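You operate a simulated robot arm through the tools that you are given. There is no shell and no other tool. Be economical: measure what you need, move in short steps, check, and stop when the job is done.

You are at the controls of a simulated two-armed robot. One attempt, no reset.

Task
Pick up the blue tin from the top of the sideboard with one hand, pass it to the other hand and put it on the middle shelf of the low shelving. Set down upright: tin.
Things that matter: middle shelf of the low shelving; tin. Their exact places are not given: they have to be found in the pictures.

The check looks at the end state, three seconds after you hand in, the way a careful person would. Anything else that was tipped, shoved, dropped, spilled or broken makes it a failure.

Robot
Two 7-joint arms with three-finger grippers on one trunk, on a base that drives. Base frame: it is fixed to the floor where the robot stands at the start and does not move with it; the origin is under the middle of the robot, x ahead of it, y to its left, z up; the surface under the hand at the start is at about z = 620. Units: mm, degrees, N and s.
The left shoulder is at the start at [30, 124, 983], the right one opposite. With the tool pointing down near the work surface each hand reaches from about 100 to 760 mm from the robot's upright axis, wherever it stands, measured 20 degrees to its own side. Places, roughly: middle shelf of the low shelving [-600, 3100, 500]. Payload 2.2 kg a hand.
The tool frame of a hand sits at the grasp point between the pads (the TCP): z along the fingers, y along the line on which they close. The tips reach 28 mm beyond it. Largest opening 102 mm; the body of the gripper starts 71 mm behind the TCP.
Orientation is that of the tool frame in the base frame, as a unit quaternion [x, y, z, w]. With the fingers straight down and closing along the base's y, the tool's x points along the base's -x, its y along +y and its z along -z.

Tools
- The arms move only by the tool servo_tool. It takes "left_targets", "right_targets" or both (then of equal length, played together; a hand with none holds still); each is one flat list of numbers, 7 for each row, row after row: the shift along the tool's x, y, z in cm, then the turn, a rotation vector about the tool's x, y, z in degrees, then the opening in per cent of the stroke, from 0 (shut) to 100 (fully open). In form: [dx, dy, dz, ax, ay, az, hand, dx, dy, dz, ax, ay, az, hand, ...]. A call has 1 to 20 rows; each row shifts and turns the commanded pose from where the row before left it, along the tool's axes as they then stand. A row lasts 0.2 s, in which the tool goes at most 50 mm and 8.6 degrees; a call with a longer step from one row to the next is refused whole, and so is a gripper value outside its range. A pose out of reach is approached as far as the arm can. The call stops where the force on the tool passes 40 N (or 10 N more than at its start, if that is more) or the arm is blocked; 0.2 s more then pass. Each finger halts on what it meets, pressing with about 21 N; the grip force reading is that of the motor and also rises with nothing between the fingers. The clock runs only during rows and for 0.2 s after the last one: add rows that do not move to give the fingers time. The reply holds the time, the measured pose of the TCP, the force on the tool along the base axes, the opening and the grip force, in the units named above and with some noise, with the torque about the TCP (base axes, N m) and any sound that the robot's microphone picked up.
- Cameras (640 x 400 px; columns grow to the right, rows downward): "scene" is now at [33.2, 11.3, 1682.1]; the picture's right is [0.16, -0.99, 0.00], its down [-0.87, -0.14, -0.47] and it looks along [0.47, 0.08, -0.88] (base axes); focal length 280 px, centre (320, 200). "left" rides on the left gripper at [72, 38, -86] in its tool frame; the picture's right is [-0.46, 0.89, 0.00], its down [-0.60, -0.32, -0.73] and it looks along [-0.65, -0.34, 0.68] (tool axes); focal length 256 px, centre (320, 200). "right" rides on the right gripper at [69, 44, -86] in its tool frame; the picture's right is [-0.53, 0.85, 0.00], its down [-0.58, -0.36, -0.73] and it looks along [-0.62, -0.39, 0.68] (tool axes); focal length 256 px, centre (320, 200).
- capture(camera): a new picture of that camera. No time passes.
- lift_body(by): slides the trunk up (or, below 0, down) by that many mm; the arms and the scene camera ride with it, the base frame stays. It gives what a move gives, with no picture.
- base_move(legs): drives the robot by 1 to 6 legs, each [ahead, left, turn to the left] in mm, mm and degrees, along the robot's own axes; the way and the turn of a leg run together, so that a leg with both is an arc; at most 1500 mm and 180 degrees a leg. The arms and the cameras ride along, it lands a little off, and it stops where it bumps. It gives what a move gives.
- turn_head(pan, tilt): turns the head with the scene camera to pan (to the left, within 143 degrees either way) and tilt (down, from -29 to 69), counted from straight ahead of the robot. It gives what a move gives.
- probe_pixels(camera, pixels): there is no depth. For up to 12 entries [column, row, z] of the newest picture of that camera ("zoom" is the newest enlarged one), the place [x, y] in the base frame at which the ray of that pixel passes the height z, good to about 2 mm. No time passes.
- inspect(camera, box): a new picture of the part [left, top, right, bottom] of that camera's present view, enlarged. No time passes.
- sign_off(): hands the job in; it is judged then, once.

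Work in short steps. Measure before you move; look again where a grasp or a placing could have gone wrong, and mend it. You have 80 turns and 70 pictures in all, those below and enlarged ones among them. Open the grippers and draw the arms clear of the work before you hand the job in, unless the task says otherwise; then end with one line.

The tools are called after "Request:" as a command line: name --argument value ..., lists and objects as JSON in quotes. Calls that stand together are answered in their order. servo_tool: Moves the arms, as the interface text tells. Its arguments: {"type":"object","properties":{"left_targets":{"type":"array"},"right_targets":{"type":"array"}},"required":[]} The other tools are called the same way: lift_body (by) slides the trunk up or down; base_move (legs) drives the base; turn_head (pan, tilt) turns the head that bears the scene camera; capture (camera) takes a picture; probe_pixels (camera, pixels) gives the place at which the rays of pixels pass given heights; inspect (camera, box) takes an enlarged picture of a part of a camera's view; sign_off () hands the job in.

At the start:

```text
clock: 0.0
left_tool_pos: [427.0, 406.3, 926.9]
left_tool_rot: [0.0, 1.0, 0.0, 0.001]
left_wrist_force: [0.9, 0.5, 0.3]
left_torque: [-0.01, 0.01, 0.0]
left_gripper_width: 102.2
left_gripper_force: 0.1
right_tool_pos: [415.0, -50.5, 866.5]
right_tool_rot: [0.0, 1.0, 0.001, 0.0]
right_wrist_force: [0.0, -0.1, 0.2]
right_torque: [0.04, -0.04, 0.03]
right_gripper_width: 102.0
right_gripper_force: 0.1
trunk travel left (down, up): [-225.0, 315.0]
robot x, y, heading: [-3.7, 1.3, -0.0]
head pan, tilt: [9.2, 61.8]
```

scene: 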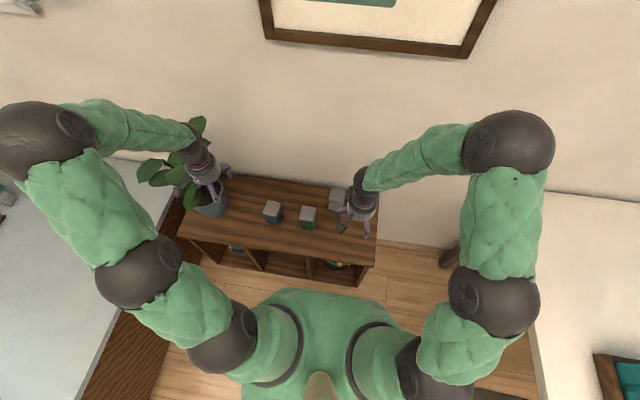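
right: 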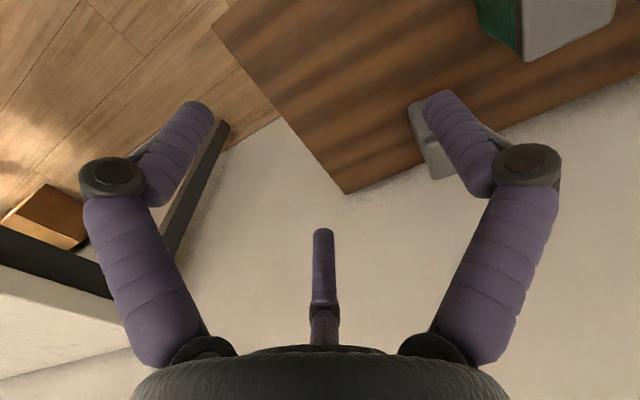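
left: 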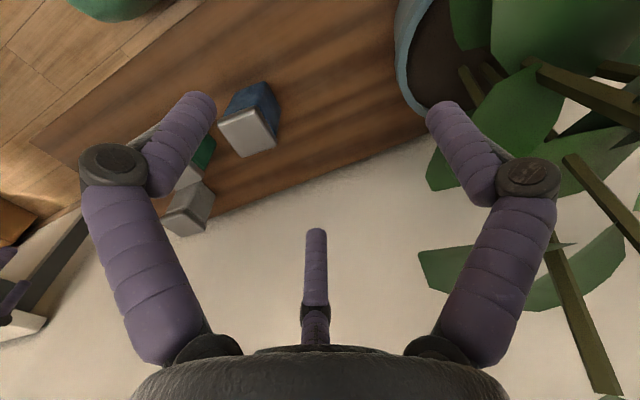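

The scene shows three tins on the sideboard; the blue one is near (273,211). I enlarge that area to measure it.

Request:
inspect --camera "scene" --box '[170, 160, 390, 298]'

Request:
probe_pixels --camera "scene" --pixels '[[273, 206, 700], [273, 222, 620], [308, 212, 700], [338, 195, 700], [180, 235, 620], [375, 265, 620], [378, 195, 620]]'

```text
2.90 times, centred on (280, 229) of scene
```

zoom: 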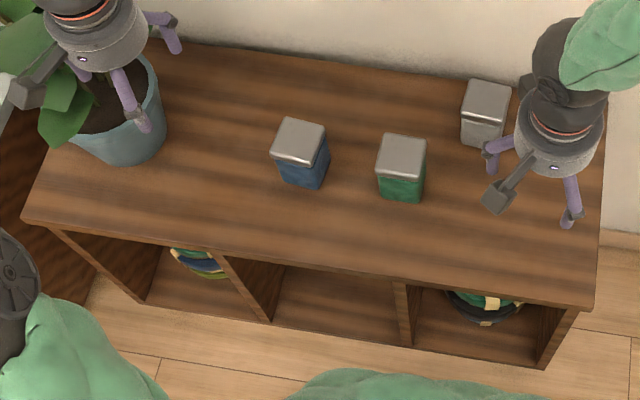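

```text
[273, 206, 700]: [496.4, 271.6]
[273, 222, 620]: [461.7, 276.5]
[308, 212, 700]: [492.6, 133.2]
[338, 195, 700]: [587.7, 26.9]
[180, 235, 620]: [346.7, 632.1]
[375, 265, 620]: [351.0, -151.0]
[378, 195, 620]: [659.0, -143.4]
```

I measure the tin's corners in the zoom, at several heights, to get its height and heading.

Request:
probe_pixels --camera "zoom" --pixels '[[319, 189, 620], [281, 180, 620], [329, 158, 620], [318, 167, 680], [318, 167, 700], [271, 158, 680], [271, 158, 700], [288, 118, 700], [327, 125, 700], [327, 125, 680], [288, 118, 680]]'

Request:
inspect --camera "left" --box '[120, 60, 320, 185]'

```text
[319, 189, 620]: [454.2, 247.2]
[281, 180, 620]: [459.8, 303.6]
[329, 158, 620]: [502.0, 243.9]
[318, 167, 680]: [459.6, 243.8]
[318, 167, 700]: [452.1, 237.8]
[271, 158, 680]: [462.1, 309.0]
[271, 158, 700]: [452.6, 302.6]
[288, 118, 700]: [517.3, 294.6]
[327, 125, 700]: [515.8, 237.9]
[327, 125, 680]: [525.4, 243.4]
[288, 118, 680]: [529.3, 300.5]
```

```text
3.20 times, centred on (220, 122) of left
```

zoom: 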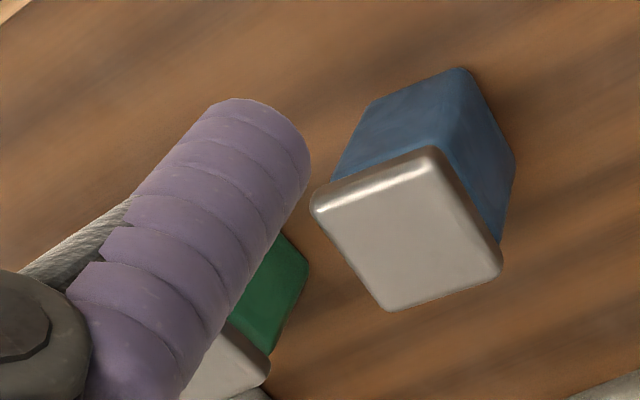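

I probe the same corners from the left hand camera to triangulate.

Request:
probe_pixels --camera "zoom" --pixels '[[313, 205, 680], [435, 150, 680], [500, 268, 680], [388, 308, 680], [313, 205, 700], [435, 150, 700], [500, 268, 700], [388, 308, 700], [460, 68, 620], [514, 160, 620], [499, 240, 620]]'

Request:
turn_head --pan 90 --tilt 25

Request:
capture --camera "scene"

```text
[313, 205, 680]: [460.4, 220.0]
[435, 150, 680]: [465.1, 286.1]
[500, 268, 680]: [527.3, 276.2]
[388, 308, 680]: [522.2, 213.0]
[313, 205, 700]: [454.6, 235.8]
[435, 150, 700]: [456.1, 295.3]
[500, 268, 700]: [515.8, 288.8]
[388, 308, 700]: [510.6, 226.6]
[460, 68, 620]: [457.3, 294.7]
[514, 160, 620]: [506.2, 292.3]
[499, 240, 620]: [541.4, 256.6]
```

```text
clock: 1.5
left_tool_pos: [428.0, 406.9, 927.8]
left_tool_rot: [0.0, 1.0, 0.0, 0.0]
left_wrist_force: [0.3, 0.4, 0.1]
left_torque: [-0.02, -0.02, -0.01]
left_gripper_width: 102.2
left_gripper_force: 0.1
right_tool_pos: [415.5, -49.2, 867.9]
right_tool_rot: [0.001, 1.0, -0.001, 0.001]
right_wrist_force: [-0.4, 0.1, -0.5]
right_torque: [-0.01, -0.03, 0.05]
right_gripper_width: 102.1
right_gripper_force: 0.0
trunk travel left (down, up): [-225.0, 315.0]
robot x, y, heading: [-1.5, 5.4, -0.0]
head pan, tilt: [90.0, 25.0]
```

```text
64 pictures are left
```

scene: 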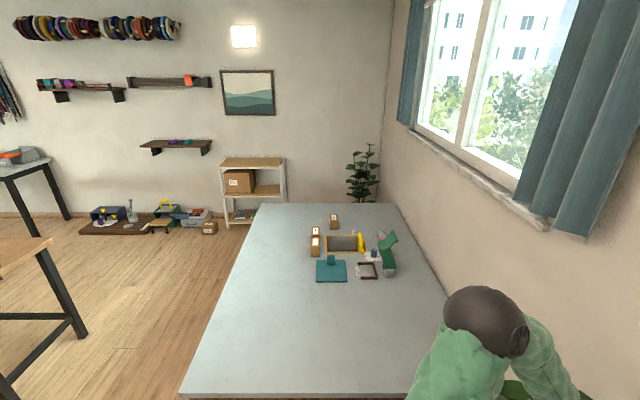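

Blue tin: top z≈703, about 58 mm square, centre ≈(484,266). The low shelving is at (252,190); I enlarge it.

Request:
inspect --camera "scene" --box '[190, 140, 310, 240]'

Request:
probe_pixels --camera "zoom" --pixels '[[320, 200, 500]]'

```text
4.00 times, centred on (250, 190) of scene
```

zoom: 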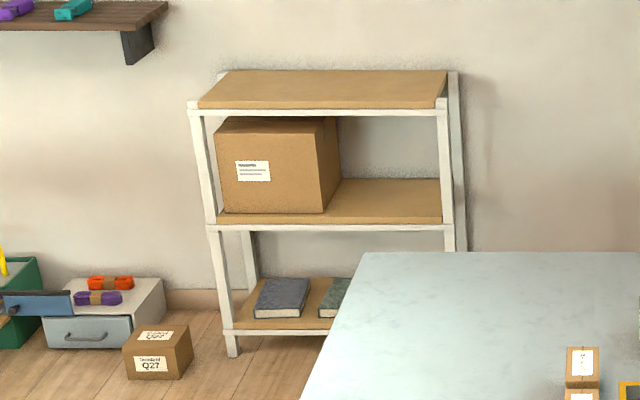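

```text
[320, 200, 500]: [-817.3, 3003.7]
```

I probe the legs' feet, shelf edges and table corners.

Request:
probe_pixels --camera "zoom" --pixels '[[232, 356, 0], [217, 225, 500], [443, 225, 500], [440, 180, 500], [345, 180, 500], [200, 110, 900], [440, 108, 900], [200, 110, 800], [440, 108, 800], [362, 252, 620], [330, 252, 0], [250, 292, 0]]'

Request:
probe_pixels --camera "scene" --pixels '[[261, 203, 620], [398, 203, 620], [180, 396, 620], [440, 310, 620], [180, 396, 550], [50, 238, 700], [85, 335, 0], [0, 290, 700]]'

```text
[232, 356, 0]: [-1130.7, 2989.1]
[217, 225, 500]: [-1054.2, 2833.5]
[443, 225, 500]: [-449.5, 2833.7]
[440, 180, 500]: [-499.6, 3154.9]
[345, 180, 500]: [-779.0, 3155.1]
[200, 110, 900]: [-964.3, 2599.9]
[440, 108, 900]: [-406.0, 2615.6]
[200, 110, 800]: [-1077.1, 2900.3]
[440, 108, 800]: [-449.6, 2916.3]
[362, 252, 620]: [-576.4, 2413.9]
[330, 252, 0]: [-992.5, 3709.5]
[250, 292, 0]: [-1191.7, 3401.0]
```

```text
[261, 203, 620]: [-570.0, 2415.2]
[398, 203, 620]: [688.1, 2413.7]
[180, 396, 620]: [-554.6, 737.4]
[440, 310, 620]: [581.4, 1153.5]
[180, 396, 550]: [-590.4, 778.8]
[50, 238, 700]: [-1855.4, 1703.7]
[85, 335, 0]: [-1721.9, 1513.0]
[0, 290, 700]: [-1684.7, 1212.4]
```

The shelving's middle shelf is free on its right (x≈-790…-490), front ≈ y 2985; a robot lane exists left of the table (x<-570). Now I bring the left hand over the tin and turn it 90° so that it closes along x.

Request:
servo_tool --left_targets '[-1.4, -3.5, 0, 0, 0, 0, 100, -1.4, -3.5, 0, 0, 0, 0, 100, -1.4, -3.5, 0, 0, 0, 0, 100, -1.4, -3.5, 0, 0, 0, 0, 100, 0, 0, 0, 0, 0, 8.2, 100, 0, 0, 0, 0, 0, 8.2, 100, 0, 0, 0, 0, 0, 8.2, 100, 0, 0, 0, 0, 0, 8.2, 100, 0, 0, 0, 0, 0, 8.2, 100, 0, 0, 0, 0, 0, 8.2, 100, 0, 0, 0, 0, 0, 8.2, 100, 0, 0, 0, 0, 0, 8.2, 100, 0, 0, 0, 0, 0, 8.2, 100, 0, 0, 0, 0, 0, 8.2, 100, 0, 0, 0, 0, 0, 8, 100]'

Request:
turn_head --pan 20 --tilt 60

Request:
capture --camera "scene"

Request:
capture --camera "left"

```text
clock: 4.7
left_tool_pos: [484.6, 266.9, 928.5]
left_tool_rot: [0.707, 0.707, -0.001, -0.001]
left_wrist_force: [0.0, -0.5, 0.6]
left_torque: [0.0, 0.01, -0.02]
left_gripper_width: 102.2
left_gripper_force: 0.1
right_tool_pos: [415.4, -50.9, 866.7]
right_tool_rot: [0.0, 1.0, 0.0, 0.001]
right_wrist_force: [-0.3, 0.0, -0.3]
right_torque: [0.0, 0.02, -0.04]
right_gripper_width: 101.9
right_gripper_force: 0.1
trunk travel left (down, up): [-225.0, 315.0]
robot x, y, heading: [-1.5, 1.4, 0.1]
head pan, tilt: [90.0, 25.0]
```

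```text
clock: 6.2
left_tool_pos: [484.0, 266.4, 928.4]
left_tool_rot: [0.707, 0.707, 0.0, 0.0]
left_wrist_force: [0.7, -0.4, 0.5]
left_torque: [-0.01, -0.03, -0.03]
left_gripper_width: 102.1
left_gripper_force: 0.0
right_tool_pos: [414.5, -49.6, 866.3]
right_tool_rot: [-0.001, 1.0, 0.0, 0.0]
right_wrist_force: [-0.5, 0.0, 0.0]
right_torque: [0.0, 0.05, 0.0]
right_gripper_width: 102.1
right_gripper_force: 0.1
trunk travel left (down, up): [-225.0, 315.0]
robot x, y, heading: [0.7, -0.8, 0.2]
head pan, tilt: [20.0, 60.0]
```

```text
62 pictures are left
```

scene: 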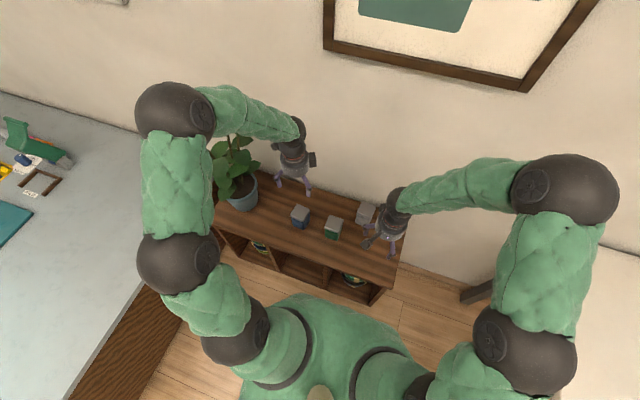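

```text
61 pictures are left
```

left: 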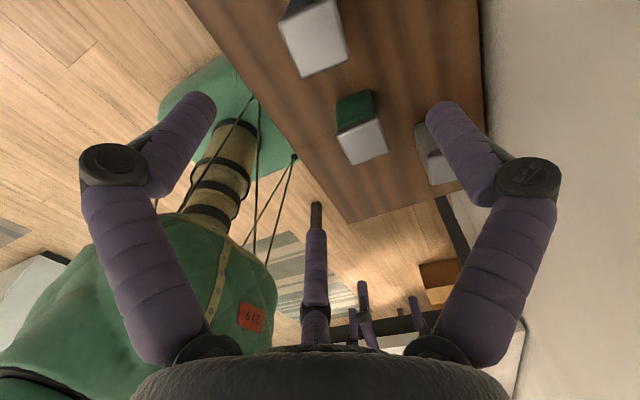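

The tin shows at (315,40) in the left camera, about where the TCP's axis falls. I probe the lid corners with an enlargement for a refined centre.

Request:
inspect --camera "left" --box '[240, 0, 400, 100]'

```text
4.00 times, centred on (320, 50) of left
```

zoom: 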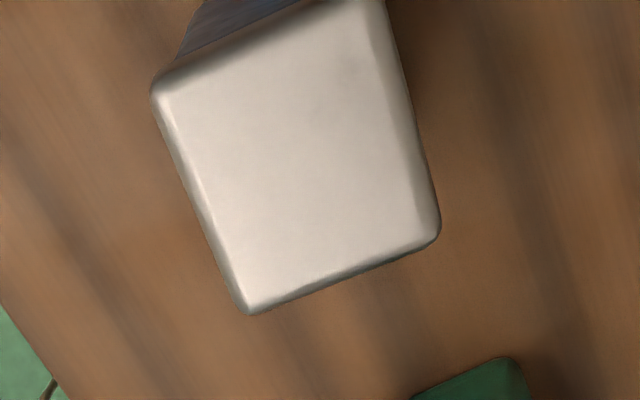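

Request:
probe_pixels --camera "zoom" --pixels '[[152, 95, 700], [243, 316, 700], [441, 232, 700], [383, 0, 700], [152, 95, 705], [243, 316, 705], [441, 232, 705], [383, 0, 705]]'

```text
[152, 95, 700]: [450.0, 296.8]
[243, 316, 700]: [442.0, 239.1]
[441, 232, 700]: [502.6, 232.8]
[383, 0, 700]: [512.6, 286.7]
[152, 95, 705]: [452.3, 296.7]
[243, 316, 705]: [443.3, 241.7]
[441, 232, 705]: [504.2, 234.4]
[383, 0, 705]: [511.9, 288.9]
```

Centre ≈(481,265), yaw ≈ -7°. I align the yaw and descend to just above the lid.

Request:
servo_tool --left_targets '[-0.1, -0.3, 0, 0, 0, 7, 100, 0, 0, 4, 0, 0, 0, 100, 0, 0, 4, 0, 0, 0, 100, 0, 0, 4, 0, 0, 0, 100, 0, 0, 4, 0, 0, 0, 100, 0, 0, 3, 0, 0, 0, 100, 0, 0, 0, 0, 0, 0, 100]'

Request:
capture --camera "left"

Request:
inspect --camera "scene" --box '[200, 120, 420, 280]'

```text
clock: 7.8
left_tool_pos: [481.9, 265.2, 735.9]
left_tool_rot: [0.748, 0.663, 0.0, -0.001]
left_wrist_force: [-0.5, 0.2, -0.9]
left_torque: [0.0, -0.04, 0.01]
left_gripper_width: 102.0
left_gripper_force: 0.0
right_tool_pos: [414.9, -50.5, 866.5]
right_tool_rot: [0.0, 1.0, 0.0, -0.001]
right_wrist_force: [-0.6, 0.5, 0.1]
right_torque: [-0.01, 0.02, 0.04]
right_gripper_width: 102.0
right_gripper_force: 0.2
trunk travel left (down, up): [-225.0, 315.0]
robot x, y, heading: [-2.4, -2.1, 0.0]
head pan, tilt: [20.0, 60.0]
```

```text
59 pictures are left
```

left: 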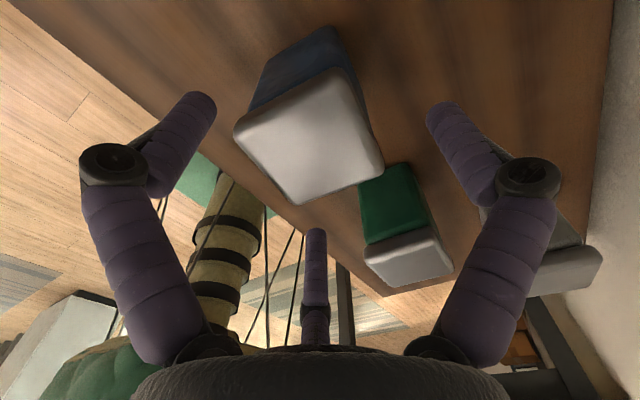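

```text
2.50 times, centred on (310, 200) of scene
```

zoom: 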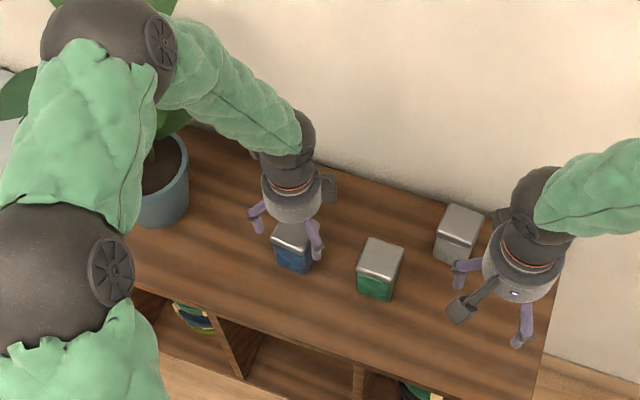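

The finger prongs seem in the scene not to line up with x as computed, so I look closely at both grippers before going on.

Request:
inspect --camera "scene" --box '[270, 165, 350, 245]'

Request:
inspect --camera "scene" --box '[350, 180, 430, 260]'

```text
5.00 times, centred on (310, 205) of scene
```

zoom: 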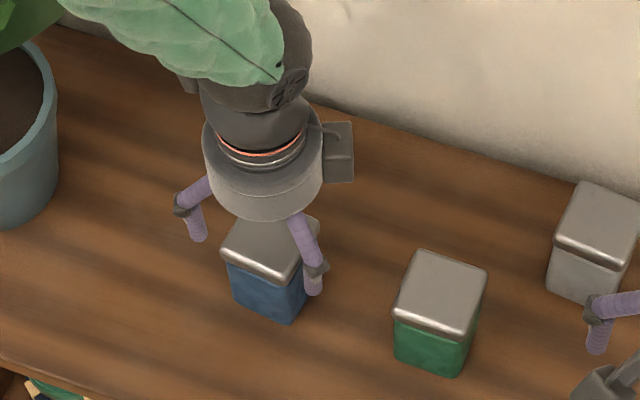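

```text
5.00 times, centred on (390, 220) of scene
```

zoom: 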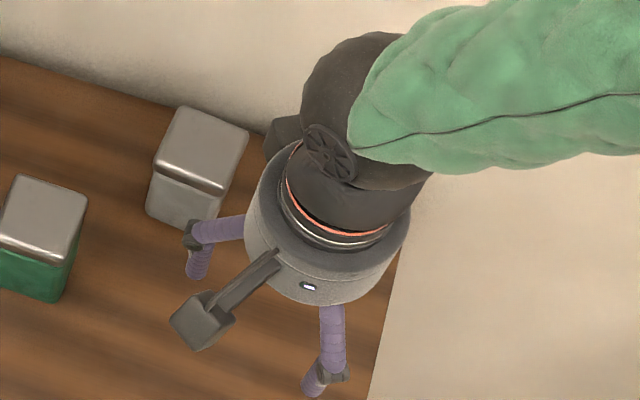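

The visible prongs look offset from the tool's y. I close the free right hand in the air to see how the fingers really move.

Request:
servo_tool --right_targets '[0, 0, 0, 0, 0, 0, 30, 0, 0, 0, 0, 0, 0, 30, 0, 0, 0, 0, 0, 0, 30]'

Request:
capture --camera "right"

Request:
inspect --camera "scene" --box '[350, 180, 430, 260]'

```text
clock: 8.6
left_tool_pos: [480.5, 266.2, 736.1]
left_tool_rot: [0.749, 0.663, 0.0, 0.001]
left_wrist_force: [0.0, 0.7, -0.8]
left_torque: [0.01, 0.03, -0.02]
left_gripper_width: 102.0
left_gripper_force: 0.0
right_tool_pos: [414.1, -50.7, 867.7]
right_tool_rot: [0.0, 1.0, 0.001, 0.0]
right_wrist_force: [-0.1, 0.5, 0.3]
right_torque: [0.01, -0.02, 0.05]
right_gripper_width: 30.5
right_gripper_force: 0.1
trunk travel left (down, up): [-225.0, 315.0]
robot x, y, heading: [0.2, 0.2, 0.1]
head pan, tilt: [20.0, 60.0]
```

```text
55 pictures are left
```

right: 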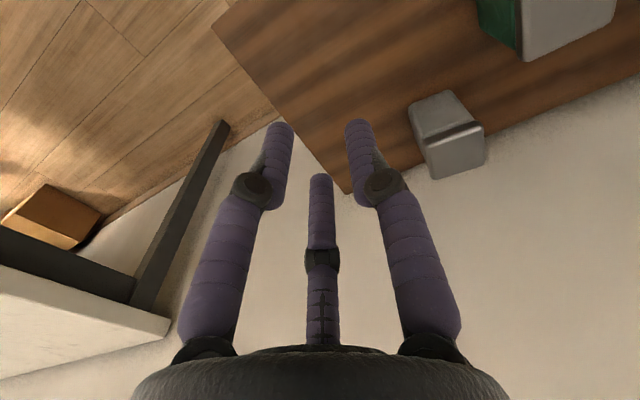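

```text
5.00 times, centred on (390, 220) of scene
```

zoom: 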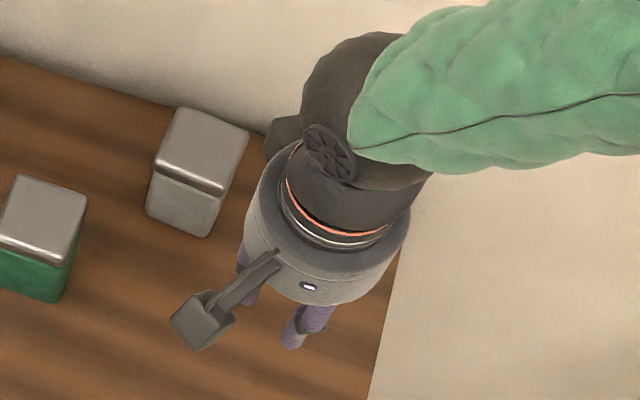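

Visually the hand has three jointed prongs closing to the axis, but width readings follow the two-finger description. The tin lies central, so I descend 54 mm and close on it.

Request:
servo_tool --left_targets '[0, 0, 2.7, 0, 0, 0, 100, 0, 0, 2.7, 0, 0, 0, 100, 0, 0, 0, 0, 0, 0, 70, 0, 0, 0, 0, 0, 0, 50, 0, 0, 0, 0, 0, 0, 40, 0, 0, 0, 0, 0, 0, 40, 0, 0, 0, 0, 0, 0, 40]'

Request:
capture --camera "left"

Request:
inspect --camera "scene" --box '[270, 165, 350, 245]'

```text
clock: 10.2
left_tool_pos: [482.2, 265.3, 685.0]
left_tool_rot: [0.749, 0.663, 0.001, 0.0]
left_wrist_force: [0.0, 0.9, 1.7]
left_torque: [0.09, 0.07, -0.05]
left_gripper_width: 69.5
left_gripper_force: 21.5
right_tool_pos: [414.9, -49.5, 866.2]
right_tool_rot: [0.0, 1.0, 0.0, 0.0]
right_wrist_force: [0.4, -0.1, -0.3]
right_torque: [-0.01, -0.01, 0.01]
right_gripper_width: 30.8
right_gripper_force: 0.0
trunk travel left (down, up): [-225.0, 315.0]
robot x, y, heading: [-1.8, -1.9, -0.1]
head pan, tilt: [20.0, 60.0]
```

```text
53 pictures are left
```

left: 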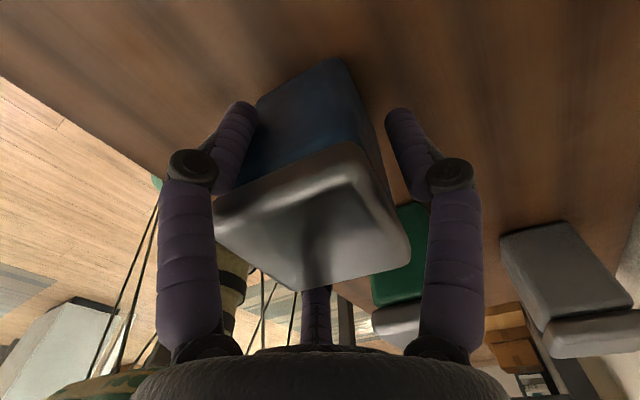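

```text
5.00 times, centred on (310, 205) of scene
```

zoom: 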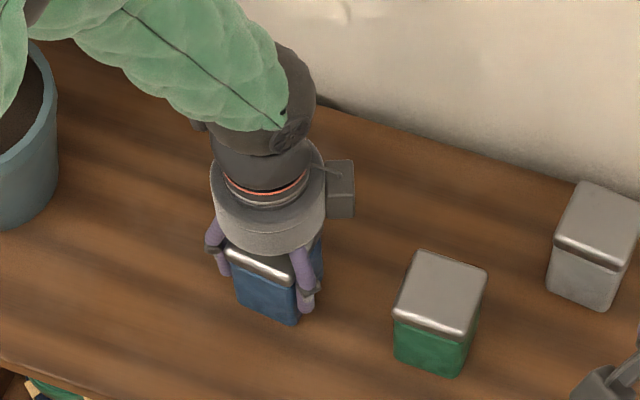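

Width 69.5 with 21.5 N: fits three prongs at 120° on a 60 mm square. To leave room for the other hand below, I re-grip 10 mm higher and then lift.

Request:
servo_tool --left_targets '[0, 0, 0, 0, 0, 0, 90, 0, 0, 0, 0, 0, 0, 90, 0, 0, -1.0, 0, 0, 0, 90, 0, 0, 0, 0, 0, 0, 60, 0, 0, 0, 0, 0, 0, 45, 0, 0, 0, 0, 0, 0, 40, 0, 0, 0, 0, 0, 0, 40, 0, 0, 0, 0, 0, 0, 40, 0, 0, -3, 0, 0, 0, 40]'

Request:
capture --camera "left"

Request:
inspect --camera "scene" --box '[270, 165, 350, 245]'

```text
clock: 12.2
left_tool_pos: [480.2, 262.9, 723.4]
left_tool_rot: [0.749, 0.663, -0.001, -0.001]
left_wrist_force: [-0.4, -0.3, -2.6]
left_torque: [0.04, 0.0, -0.01]
left_gripper_width: 69.8
left_gripper_force: 20.8
right_tool_pos: [414.0, -50.6, 867.4]
right_tool_rot: [0.001, 1.0, 0.0, 0.0]
right_wrist_force: [-0.4, 0.2, -0.1]
right_torque: [0.03, -0.02, 0.0]
right_gripper_width: 30.6
right_gripper_force: 0.1
trunk travel left (down, up): [-225.0, 315.0]
robot x, y, heading: [0.1, -2.8, -0.0]
head pan, tilt: [20.0, 60.0]
```

```text
51 pictures are left
```

left: 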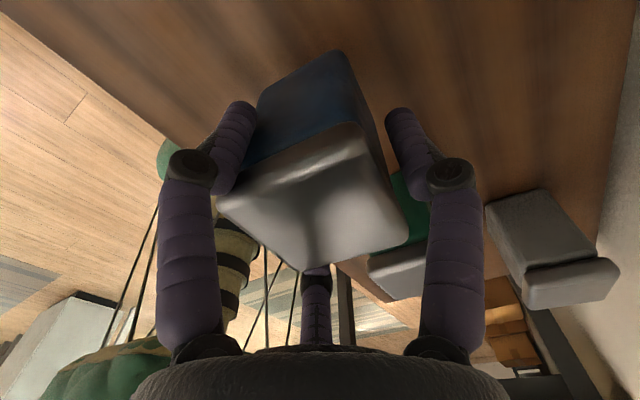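

```text
5.00 times, centred on (310, 205) of scene
```

zoom: 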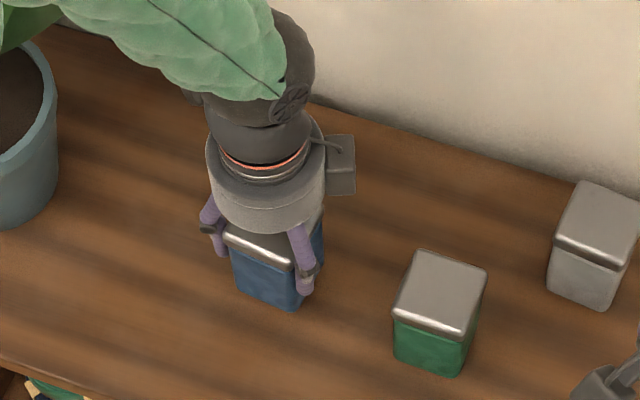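

The tin is lifted and held (69.8 mm, ~2.6 N weight). I raise it well clear and look behind the robot before backing away.

Request:
servo_tool --left_targets '[0, 0, -4, 0, 0, 0, 40, 0, 0, -4, 0, 0, 0, 40, 0, 0, -4, 0, 0, 0, 40, 0, 0, -4, 0, 0, 0, 40, 0, 0, -2, 0, 0, 0, 40]'

Request:
turn_head --pan 143 --tilt 35

Request:
capture --camera "scene"

Request:
turn_head --pan -143 --tilt 35

Request:
capture --camera "scene"

```text
clock: 13.3
left_tool_pos: [480.1, 263.2, 904.3]
left_tool_rot: [0.749, 0.662, 0.001, 0.0]
left_wrist_force: [-0.1, -0.1, -1.8]
left_torque: [0.0, -0.06, 0.02]
left_gripper_width: 69.8
left_gripper_force: 21.1
right_tool_pos: [415.2, -50.1, 867.2]
right_tool_rot: [0.0, 1.0, 0.0, 0.0]
right_wrist_force: [0.1, 0.0, -0.7]
right_torque: [-0.03, 0.01, 0.01]
right_gripper_width: 30.7
right_gripper_force: 0.1
trunk travel left (down, up): [-225.0, 315.0]
robot x, y, heading: [1.7, 0.2, 0.0]
head pan, tilt: [20.0, 60.0]
```

```text
clock: 15.4
left_tool_pos: [482.4, 265.4, 905.3]
left_tool_rot: [0.749, 0.663, 0.0, 0.0]
left_wrist_force: [-0.1, 0.8, -1.6]
left_torque: [-0.02, 0.02, 0.01]
left_gripper_width: 69.9
left_gripper_force: 21.2
right_tool_pos: [414.0, -50.3, 866.4]
right_tool_rot: [0.0, 1.0, -0.001, 0.0]
right_wrist_force: [-0.4, 0.8, -0.6]
right_torque: [0.01, 0.01, 0.01]
right_gripper_width: 30.6
right_gripper_force: 0.1
trunk travel left (down, up): [-225.0, 315.0]
robot x, y, heading: [2.1, 0.6, -0.0]
head pan, tilt: [143.0, 35.0]
```

```text
49 pictures are left
```

scene: 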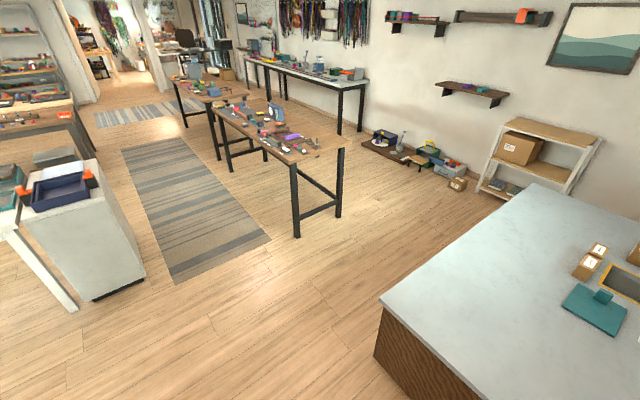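

```text
clock: 19.3
left_tool_pos: [481.0, 265.2, 903.4]
left_tool_rot: [0.75, 0.662, 0.0, -0.001]
left_wrist_force: [0.3, 0.1, -1.0]
left_torque: [0.02, 0.0, 0.04]
left_gripper_width: 69.8
left_gripper_force: 21.1
right_tool_pos: [414.7, -49.6, 866.4]
right_tool_rot: [0.0, 1.0, 0.0, 0.0]
right_wrist_force: [-0.9, -0.5, -0.1]
right_torque: [0.0, 0.02, 0.01]
right_gripper_width: 30.7
right_gripper_force: 0.0
trunk travel left (down, up): [-225.0, 315.0]
robot x, y, heading: [0.3, -0.7, 0.1]
head pan, tilt: [-143.0, 35.0]
```

```text
48 pictures are left
```

scene: 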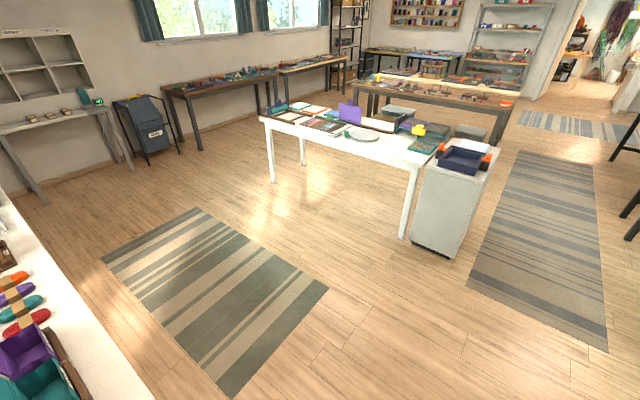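

Behind is open floor; I probe the nearest obstacles there (cabinet foot (450,258), table leg (402,238)).

Request:
probe_pixels --camera "scene" --pixels '[[450, 258, 0], [413, 243, 0], [402, 238, 0], [155, 400, 700], [605, 165, 0]]'

Request:
turn_head --pan 0 --tilt 45

Request:
base_move --legs '[[-350, 0, 0]]'

Request:
capture --camera "scene"

```text
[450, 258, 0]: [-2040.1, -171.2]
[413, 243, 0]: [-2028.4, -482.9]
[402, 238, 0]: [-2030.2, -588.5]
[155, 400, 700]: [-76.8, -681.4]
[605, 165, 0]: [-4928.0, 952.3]
```

```text
clock: 21.6
left_tool_pos: [481.8, 264.7, 904.9]
left_tool_rot: [0.749, 0.663, 0.0, 0.0]
left_wrist_force: [1.0, 0.6, -1.2]
left_torque: [0.03, 0.03, -0.01]
left_gripper_width: 69.6
left_gripper_force: 20.8
right_tool_pos: [415.2, -50.0, 866.0]
right_tool_rot: [0.001, 1.0, 0.001, 0.0]
right_wrist_force: [-0.1, -0.2, 0.6]
right_torque: [0.01, 0.01, 0.02]
right_gripper_width: 30.4
right_gripper_force: 0.0
trunk travel left (down, up): [-225.0, 315.0]
robot x, y, heading: [0.6, -0.2, 0.2]
head pan, tilt: [0.0, 45.0]
```

```text
clock: 23.8
left_tool_pos: [136.1, 263.5, 904.5]
left_tool_rot: [0.75, 0.662, 0.0, 0.0]
left_wrist_force: [-0.1, 0.1, -1.4]
left_torque: [-0.01, -0.07, 0.01]
left_gripper_width: 69.8
left_gripper_force: 21.3
right_tool_pos: [67.9, -51.0, 868.2]
right_tool_rot: [0.001, 1.0, 0.0, 0.0]
right_wrist_force: [-0.2, 0.6, -0.2]
right_torque: [-0.02, -0.02, 0.02]
right_gripper_width: 30.6
right_gripper_force: 0.0
trunk travel left (down, up): [-225.0, 315.0]
robot x, y, heading: [-348.8, 1.7, -0.2]
head pan, tilt: [0.0, 45.0]
```

```text
47 pictures are left
```

scene: 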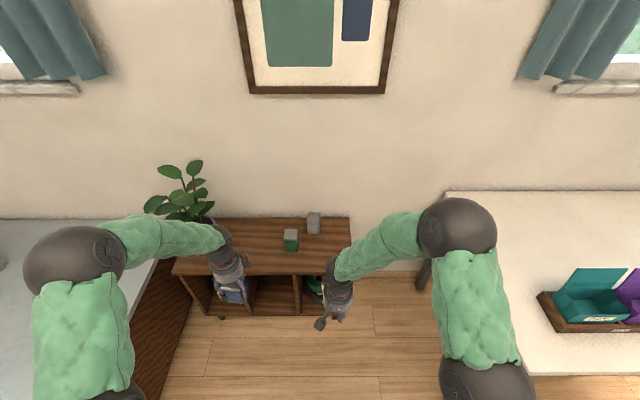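

Clear space now. I shift the right hand outward and forward, open it, and pitch it to point ahead.

Request:
servo_tool --right_targets '[-2.5, -3, 0, 0, 0, 0, 60, -2.5, -3, 0, 0, 0, 0, 100, -2.5, -3, 0, 0, 0, 0, 100, 0, 0, 0, 0, -8.2, 0, 100, 0, 0, 0, 0, -8.2, 0, 100, 0, 0, 0, 0, -8.2, 0, 100, 0, 0, 0, 0, -8.2, 0, 100, 0, 0, 0, 0, -8.2, 0, 100, 0, 0, 0, 0, -8.2, 0, 100, 0, 0, 0, 0, -8.2, 0, 100, 0, 0, 0, 0, -8.2, 0, 100, 0, 0, 0, 0, -8.2, 0, 100, 0, 0, 0, 0, -8.2, 0, 100, 0, 0, 0, 0, -8, 0, 100, 0, 0, 0, 0, 0, 0, 100]'

Request:
capture --camera "scene"

```text
clock: 27.0
left_tool_pos: [135.9, 263.2, 904.1]
left_tool_rot: [0.75, 0.662, 0.0, 0.0]
left_wrist_force: [-0.8, -0.4, -1.3]
left_torque: [0.01, -0.01, 0.01]
left_gripper_width: 69.9
left_gripper_force: 21.0
right_tool_pos: [143.7, -44.0, 912.5]
right_tool_rot: [0.005, 0.726, -0.005, 0.688]
right_wrist_force: [0.6, 0.1, 0.7]
right_torque: [-0.02, 0.01, -0.01]
right_gripper_width: 101.8
right_gripper_force: 0.1
right hand out of reach, approached as far as the arm can: row 10, 11, 12, 13, 14
trunk travel left (down, up): [-225.0, 315.0]
robot x, y, heading: [-344.6, 0.4, -0.2]
head pan, tilt: [0.0, 45.0]
```

```text
46 pictures are left
```

scene: 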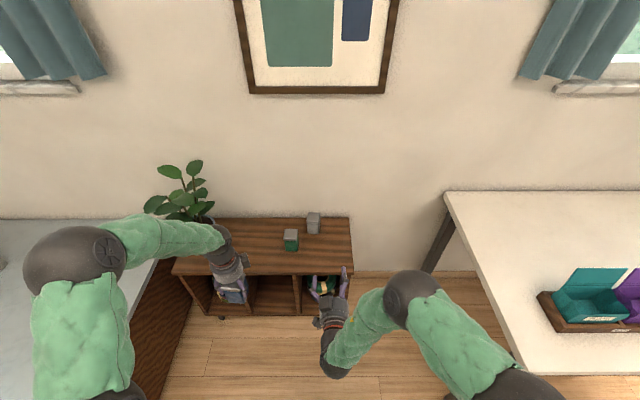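

It points ahead now, though it drifted off place (reach limit). I roll it 90° so one prong is on top, while moving ahead some for more arm room.

Request:
servo_tool --right_targets '[0, 0, 2, 0, 0, 8.2, 100, 0, 0, 2, 0, 0, 8.2, 100, 0, 0, 2, 0, 0, 8.2, 100, 0, 0, 1, 0, 0, 8.2, 100, 0, 0, 0, 0, 0, 8.2, 100, 0, 0, 0, 0, 0, 8.2, 100, 0, 0, 0, 0, 0, 8.2, 100, 0, 0, 0, 0, 0, 8.2, 100, 0, 0, 0, 0, 0, 8.2, 100, 0, 0, 0, 0, 0, 8.2, 100, 0, 0, 0, 0, 0, 8, 100, 0, 0, 0, 0, 0, 0, 100, 0, 0, 0, 0, 0, 0, 100]'

Request:
capture --camera "scene"

```text
clock: 29.8
left_tool_pos: [136.2, 264.9, 904.3]
left_tool_rot: [0.749, 0.662, 0.0, 0.0]
left_wrist_force: [0.1, -0.6, -1.2]
left_torque: [-0.03, 0.02, -0.01]
left_gripper_width: 69.8
left_gripper_force: 21.0
right_tool_pos: [223.8, -38.7, 915.0]
right_tool_rot: [0.113, 0.727, 0.084, 0.672]
right_wrist_force: [-0.4, 0.5, 0.1]
right_torque: [0.01, -0.03, 0.03]
right_gripper_width: 102.0
right_gripper_force: 0.1
right hand out of reach, approached as far as the arm can: row 1, 2, 3, 4, 5, 6, 7, 8, 9, 10, 11
trunk travel left (down, up): [-225.0, 315.0]
robot x, y, heading: [-346.9, 3.8, -0.0]
head pan, tilt: [0.0, 45.0]
```

```text
45 pictures are left
```

scene: 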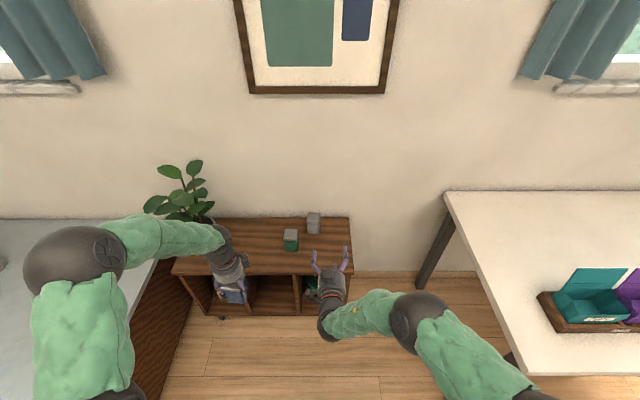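

The roll stalled with the arm folded too near the body. I back off another 350 mm for space and extend the right hand forward, watching whether it attains the commanded roll.

Request:
base_move --legs '[[-350, 0, 0]]'

Request:
servo_tool --right_targets '[0, 0, 3, 0, 0, 0, 100, 0, 0, 3, 0, 0, 0, 100, 0, 0, 3, 0, 0, 0, 100, 0, 0, 3, 0, 0, 0, 100, 0, 0, 0, 0, 0, 0, 100, 0, 0, 0, 0, 0, 0, 100]'

```text
clock: 32.1
left_tool_pos: [-215.7, 266.5, 904.4]
left_tool_rot: [0.747, 0.665, 0.0, 0.0]
left_wrist_force: [0.5, 0.3, -1.0]
left_torque: [0.01, -0.04, 0.05]
left_gripper_width: 69.6
left_gripper_force: 20.8
right_tool_pos: [-126.6, -36.3, 917.7]
right_tool_rot: [0.11, 0.727, 0.087, 0.672]
right_wrist_force: [-0.6, -0.3, -0.9]
right_torque: [0.01, 0.01, 0.01]
right_gripper_width: 102.0
right_gripper_force: 0.0
trunk travel left (down, up): [-225.0, 315.0]
robot x, y, heading: [-698.9, -2.6, 0.1]
head pan, tilt: [0.0, 45.0]
```

```text
clock: 33.5
left_tool_pos: [-215.1, 265.7, 904.8]
left_tool_rot: [0.748, 0.664, 0.0, -0.001]
left_wrist_force: [0.0, -0.4, -1.1]
left_torque: [-0.03, 0.0, 0.0]
left_gripper_width: 69.9
left_gripper_force: 20.9
right_tool_pos: [-120.4, -36.4, 920.0]
right_tool_rot: [0.111, 0.727, 0.087, 0.672]
right_wrist_force: [-0.2, -0.2, 0.1]
right_torque: [0.01, 0.01, -0.02]
right_gripper_width: 102.0
right_gripper_force: 0.0
right hand out of reach, approached as far as the arm can: row 1, 2, 3, 4
trunk travel left (down, up): [-225.0, 315.0]
robot x, y, heading: [-700.8, 0.4, 0.4]
head pan, tilt: [0.0, 45.0]
```

No gain; it sits at a joint limit. I undo the roll and see how well the natural roll is reached from the extended place.

Request:
servo_tool --right_targets '[0, 0, 0, 0, 0, -8.2, 100, 0, 0, 0, 0, 0, -8.2, 100, 0, 0, 0, 0, 0, -8.2, 100, 0, 0, 0, 0, 0, -8.2, 100, 0, 0, 0, 0, 0, -8.2, 100, 0, 0, 0, 0, 0, -8.2, 100, 0, 0, 0, 0, 0, -8.2, 100, 0, 0, 0, 0, 0, -8.2, 100, 0, 0, 0, 0, 0, -8.2, 100, 0, 0, 0, 0, 0, -8.2, 100, 0, 0, 0, 0, 0, -8, 100, 0, 0, 0, 0, 0, 0, 100]'

Request:
capture --camera "scene"

```text
clock: 36.1
left_tool_pos: [-213.8, 266.6, 904.5]
left_tool_rot: [0.748, 0.664, -0.001, 0.0]
left_wrist_force: [0.4, 0.4, -0.7]
left_torque: [0.01, -0.01, 0.02]
left_gripper_width: 69.7
left_gripper_force: 20.6
right_tool_pos: [-122.3, -38.9, 925.9]
right_tool_rot: [-0.437, 0.592, -0.414, 0.536]
right_wrist_force: [0.3, -0.2, -0.6]
right_torque: [-0.02, 0.0, 0.07]
right_gripper_width: 102.0
right_gripper_force: 0.1
trunk travel left (down, up): [-225.0, 315.0]
robot x, y, heading: [-698.5, -0.1, 0.4]
head pan, tilt: [0.0, 45.0]
```

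```text
44 pictures are left
```

scene: 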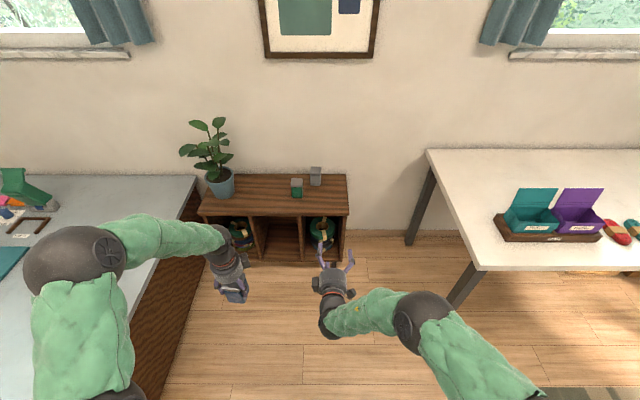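

Negative roll is easy for the right hand, so by mirror symmetry positive roll (prong on top) suits the left hand. So the right hand should pick from above and the left should place. I test that mirrored posture at shelf-like height with the right hand.

Request:
servo_tool --right_targets '[0, 0, 0, 0, 0, -8, 100, 0, 0, 0, 0, 0, -8, 100, 0, 4, 0, 0, 0, 0, 100, 0, 4, 0, 0, 0, 0, 100, 0, 4, 0, 0, 0, 0, 100, 0, 4, 0, 0, 0, 0, 100, 0, 4, 0, 0, 0, 0, 100, 0, 0, 0, 0, 0, 0, 100, 0, 0, 0, 0, 0, 0, 100]'

```text
clock: 38.1
left_tool_pos: [-215.4, 266.8, 904.4]
left_tool_rot: [0.747, 0.664, 0.0, -0.001]
left_wrist_force: [-0.1, 0.2, -0.8]
left_torque: [-0.01, 0.01, 0.0]
left_gripper_width: 69.7
left_gripper_force: 20.4
right_tool_pos: [-154.6, -12.0, 830.4]
right_tool_rot: [-0.513, 0.527, -0.486, 0.472]
right_wrist_force: [-0.1, -0.4, -0.1]
right_torque: [-0.01, 0.01, 0.0]
right_gripper_width: 102.3
right_gripper_force: 0.0
right hand out of reach, approached as far as the arm can: row 2, 3, 4, 5, 6, 7
trunk travel left (down, up): [-225.0, 315.0]
robot x, y, heading: [-694.6, 1.8, 0.1]
head pan, tilt: [0.0, 45.0]
```

I test whether a further extended hand reaches that low posture (pushing 16 cm ahead then down).

Request:
servo_tool --right_targets '[3, 0, 4, 0, 0, 0, 100, 3, 0, 4, 0, 0, 0, 100, 3, 0, 4, 0, 0, 0, 100, 0, 0, 4, 0, 0, 0, 100, 0, 4, 0, 0, 0, 0, 100, 0, 4, 0, 0, 0, 0, 100, 0, 4, 0, 0, 0, 0, 100, 0, 0, 0, 0, 0, 0, 100, 0, 0, 0, 0, 0, 0, 100]'

Request:
capture --camera "scene"

```text
clock: 40.1
left_tool_pos: [-214.4, 266.8, 903.5]
left_tool_rot: [0.748, 0.664, 0.0, 0.0]
left_wrist_force: [-0.6, -0.9, -1.4]
left_torque: [0.0, 0.01, -0.04]
left_gripper_width: 70.0
left_gripper_force: 21.1
right_tool_pos: [-136.9, 0.2, 803.0]
right_tool_rot: [-0.514, 0.527, -0.485, 0.471]
right_wrist_force: [0.1, 0.3, -0.4]
right_torque: [-0.01, 0.0, 0.03]
right_gripper_width: 102.0
right_gripper_force: 0.0
right hand out of reach, approached as far as the arm can: row 1, 2, 3, 4, 5, 6, 7
trunk travel left (down, up): [-225.0, 315.0]
robot x, y, heading: [-696.7, -2.2, 0.3]
head pan, tilt: [0.0, 45.0]
```

```text
43 pictures are left
```

scene: 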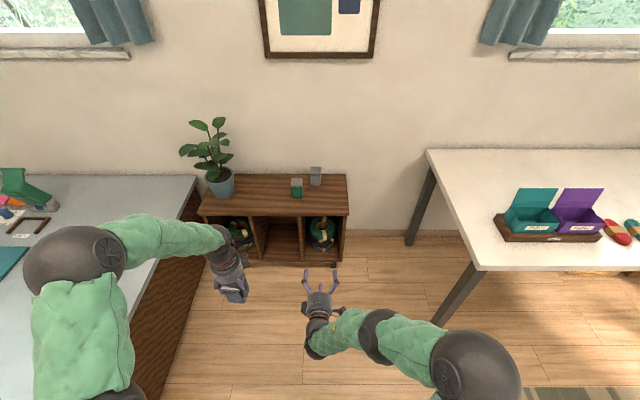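

The wrist is bent hard sideways because the elbow sits outward; pointing inward should relieve it. I yaw the hand 45° inward and go down.

Request:
servo_tool --right_targets '[0, 0, 0, 0, -8.2, 0, 100, 0, 0, 0, 0, -8.2, 0, 100, 0, 0, 0, 0, -8.2, 0, 100, 0, 0, 0, 0, -8.2, 0, 100, 0, 0, 0, 0, -8.2, 0, 100, 0, 3, 0, 0, 0, 0, 100, 0, 3, 0, 0, 0, 0, 100, 0, 3, 0, 0, 0, 0, 100, 0, 3, 0, 0, 0, 0, 100, 0, 0, 0, 0, 0, 0, 100, 0, 0, 0, 0, 0, 0, 100]'

Request:
capture --camera "scene"

```text
clock: 42.5
left_tool_pos: [-215.3, 267.1, 905.1]
left_tool_rot: [0.748, 0.664, 0.0, -0.001]
left_wrist_force: [-0.1, 0.5, -1.7]
left_torque: [0.0, 0.04, 0.0]
left_gripper_width: 69.8
left_gripper_force: 21.2
right_tool_pos: [-213.7, 142.9, 810.9]
right_tool_rot: [0.591, -0.448, 0.393, -0.544]
right_wrist_force: [1.1, 1.0, -0.5]
right_torque: [0.03, -0.02, 0.02]
right_gripper_width: 102.2
right_gripper_force: 0.1
right hand out of reach, approached as far as the arm can: row 1, 2, 3, 4, 5, 6, 7, 8, 9
trunk travel left (down, up): [-225.0, 315.0]
robot x, y, heading: [-692.8, 1.5, 0.1]
head pan, tilt: [0.0, 45.0]
```

```text
42 pictures are left
```

scene: 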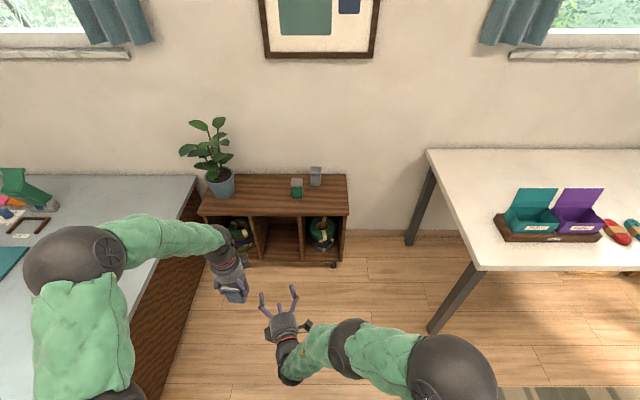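

Horizontal postures hit wrist limits, so I'll use a ~45° down-tilted right hand (known reachable) as the receiver. I retreat the right hand from the left one and turn it to 45° pitch with natural roll.

Request:
servo_tool --right_targets '[4, 0, 0, 0, 0, 0, 100, 4, 0, 0, 0, 0, 0, 100, 4, 0, 0, 0, 0, 0, 100, 4, 0, 0, 0, 0, 0, 100, 4, 0, 0, 0, 0, 0, 100, 0, 0, 0, -1.39, 3.35, 7.05, 100, 0, 0, 0, -1.39, 3.35, 7.05, 100, 0, 0, 0, -1.39, 3.35, 7.05, 100, 0, 0, 0, -1.39, 3.35, 7.05, 100, 0, 0, 0, -1.39, 3.35, 7.05, 100, 0, 0, 0, -1.39, 3.35, 7.05, 100, 0, 0, 0, -1.39, 3.35, 7.05, 100, 0, 0, 0, -1.39, 3.35, 7.05, 100, 0, 0, 0, -1.39, 3.35, 7.05, 100, 0, 0, 0, -1.39, 3.35, 7.05, 100, 0, 0, 0, -1.39, 3.35, 7.05, 100, 0, 0, 0, -1.39, 3.35, 7.05, 100, 0, 0, 0, -1.39, 3.35, 7.05, 100, 0, 0, 0, 0, 0, 0, 100]'

Request:
capture --camera "scene"

```text
clock: 46.5
left_tool_pos: [-215.1, 267.6, 904.2]
left_tool_rot: [0.747, 0.664, 0.001, 0.001]
left_wrist_force: [-0.2, -0.1, -0.4]
left_torque: [0.01, -0.03, 0.0]
left_gripper_width: 69.7
left_gripper_force: 21.5
right_tool_pos: [-232.7, 108.0, 859.9]
right_tool_rot: [-0.001, 0.924, 0.003, 0.383]
right_wrist_force: [-0.3, 0.8, 0.2]
right_torque: [0.0, -0.02, 0.01]
right_gripper_width: 102.2
right_gripper_force: 0.1
right hand out of reach, approached as far as the arm can: row 1, 2, 3, 4, 5
trunk travel left (down, up): [-225.0, 315.0]
robot x, y, heading: [-697.2, -0.1, 0.3]
head pan, tilt: [0.0, 45.0]
```

```text
41 pictures are left
```

scene: 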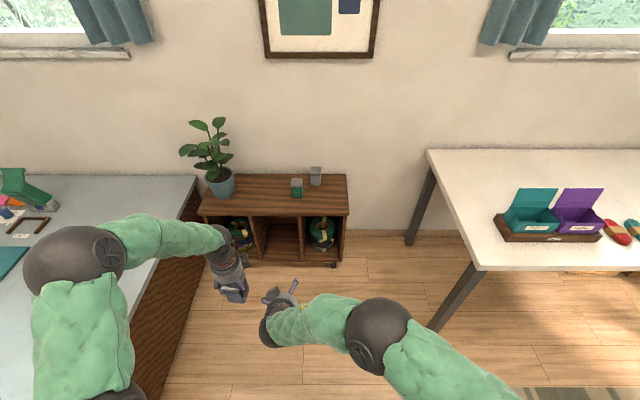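

45° pitch with natural roll is reached exactly. I test it lower and centred (shelf-like relation to the shoulder).

Request:
servo_tool --right_targets '[0, -4, 0, 0, 0, 0, 100, 0, -4, 0, 0, 0, 0, 100, 0, -2.8, 0, 0, 0, 0, 100, 0.84, 0, 3.68, 0, 0, 0, 100, 0.84, 0, 3.68, 0, 0, 0, 100, 0.84, 0, 3.68, 0, 0, 0, 100, 0.84, 0, 3.68, 0, 0, 0, 100, 0.84, 0, 3.68, 0, 0, 0, 100, 0, 0, 0, 0, 0, 0, 100]'

```text
clock: 48.5
left_tool_pos: [-214.8, 266.7, 904.5]
left_tool_rot: [0.748, 0.664, 0.0, 0.0]
left_wrist_force: [-0.2, -0.3, -1.7]
left_torque: [-0.01, -0.01, 0.01]
left_gripper_width: 69.6
left_gripper_force: 20.7
right_tool_pos: [-130.6, 2.1, 697.8]
right_tool_rot: [-0.002, 0.924, 0.003, 0.383]
right_wrist_force: [0.3, 0.4, 0.4]
right_torque: [0.04, -0.02, -0.01]
right_gripper_width: 102.2
right_gripper_force: 0.0
trunk travel left (down, up): [-225.0, 315.0]
robot x, y, heading: [-697.9, 0.5, -0.0]
head pan, tilt: [0.0, 45.0]
```

Fully reached. For a pass that leaves finger room, the left hand must hold the tin only by its top rim, so I return to the sideboard to re-grip: first raise the right hand, then drive ahead.

Request:
servo_tool --right_targets '[-0.84, -2, -3.68, 0, 0, 0, 100, -0.84, -2, -3.68, 0, 0, 0, 100, -0.84, -2, -3.68, 0, 0, 0, 100, -0.84, -2, -3.68, 0, 0, 0, 100, -0.84, -2, -3.68, 0, 0, 0, 100]'

Request:
base_move --legs '[[695, 0, 0]]'

Request:
turn_head --pan 20 --tilt 60

Request:
capture --camera "scene"

```text
clock: 49.7
left_tool_pos: [-215.6, 266.5, 905.1]
left_tool_rot: [0.748, 0.664, 0.001, 0.0]
left_wrist_force: [-1.1, 0.3, -1.5]
left_torque: [0.01, -0.03, 0.01]
left_gripper_width: 69.8
left_gripper_force: 21.0
right_tool_pos: [-233.4, -98.6, 859.5]
right_tool_rot: [-0.002, 0.924, 0.003, 0.383]
right_wrist_force: [-0.7, 0.3, -0.8]
right_torque: [0.02, -0.03, -0.02]
right_gripper_width: 102.0
right_gripper_force: 0.0
trunk travel left (down, up): [-225.0, 315.0]
robot x, y, heading: [-695.8, 3.6, 0.3]
head pan, tilt: [0.0, 45.0]
```

```text
clock: 53.6
left_tool_pos: [494.0, 269.3, 904.1]
left_tool_rot: [0.748, 0.664, 0.0, 0.0]
left_wrist_force: [-0.8, 0.1, -2.5]
left_torque: [-0.02, -0.02, -0.03]
left_gripper_width: 69.8
left_gripper_force: 21.0
right_tool_pos: [476.6, -95.8, 857.6]
right_tool_rot: [-0.001, 0.924, 0.001, 0.383]
right_wrist_force: [0.6, 0.3, 0.8]
right_torque: [0.01, -0.02, -0.01]
right_gripper_width: 102.1
right_gripper_force: 0.0
trunk travel left (down, up): [-225.0, 315.0]
robot x, y, heading: [14.1, 0.9, 0.3]
head pan, tilt: [0.0, 45.0]
```

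```text
clock: 54.4
left_tool_pos: [493.7, 268.7, 902.8]
left_tool_rot: [0.748, 0.664, 0.0, 0.0]
left_wrist_force: [0.2, 0.6, -1.5]
left_torque: [-0.01, 0.01, -0.01]
left_gripper_width: 69.7
left_gripper_force: 21.0
right_tool_pos: [475.8, -96.8, 858.5]
right_tool_rot: [0.0, 0.924, 0.001, 0.383]
right_wrist_force: [0.6, 0.1, 0.2]
right_torque: [-0.01, 0.02, 0.01]
right_gripper_width: 102.1
right_gripper_force: 0.2
trunk travel left (down, up): [-225.0, 315.0]
robot x, y, heading: [13.1, 5.2, 0.2]
head pan, tilt: [20.0, 60.0]
```

```text
40 pictures are left
```

scene: 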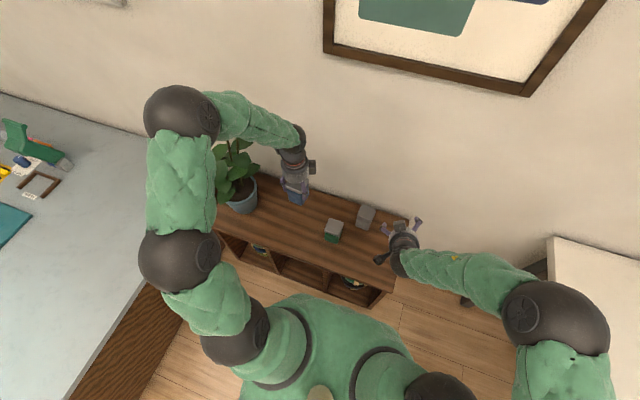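

Position is good (494,269), away from the other tins. I lower the tin to the sideboard top, then release.

Request:
servo_tool --left_targets '[0, 0, 4, 0, 0, 0, 40, 0, 0, 4, 0, 0, 0, 40, 0, 0, 4, 0, 0, 0, 40, 0, 0, 4, 0, 0, 0, 40, 0, 0, 3.5, 0, 0, 0, 40, 0, 0, 1, 0, 0, 0, 40, 0, 0, 0.3, 0, 0, 0, 40, 0, 0, 0, 0, 0, 0, 40]'

```text
clock: 56.2
left_tool_pos: [491.9, 268.2, 695.3]
left_tool_rot: [0.748, 0.664, 0.0, -0.001]
left_wrist_force: [0.1, 0.0, -0.7]
left_torque: [-0.01, 0.03, 0.02]
left_gripper_width: 69.7
left_gripper_force: 20.9
right_tool_pos: [475.9, -96.0, 858.5]
right_tool_rot: [-0.001, 0.924, 0.002, 0.383]
right_wrist_force: [-0.6, -0.2, -0.6]
right_torque: [-0.02, 0.04, 0.01]
right_gripper_width: 102.1
right_gripper_force: 0.0
trunk travel left (down, up): [-225.0, 315.0]
robot x, y, heading: [13.2, -0.5, 0.1]
head pan, tilt: [20.0, 60.0]
```

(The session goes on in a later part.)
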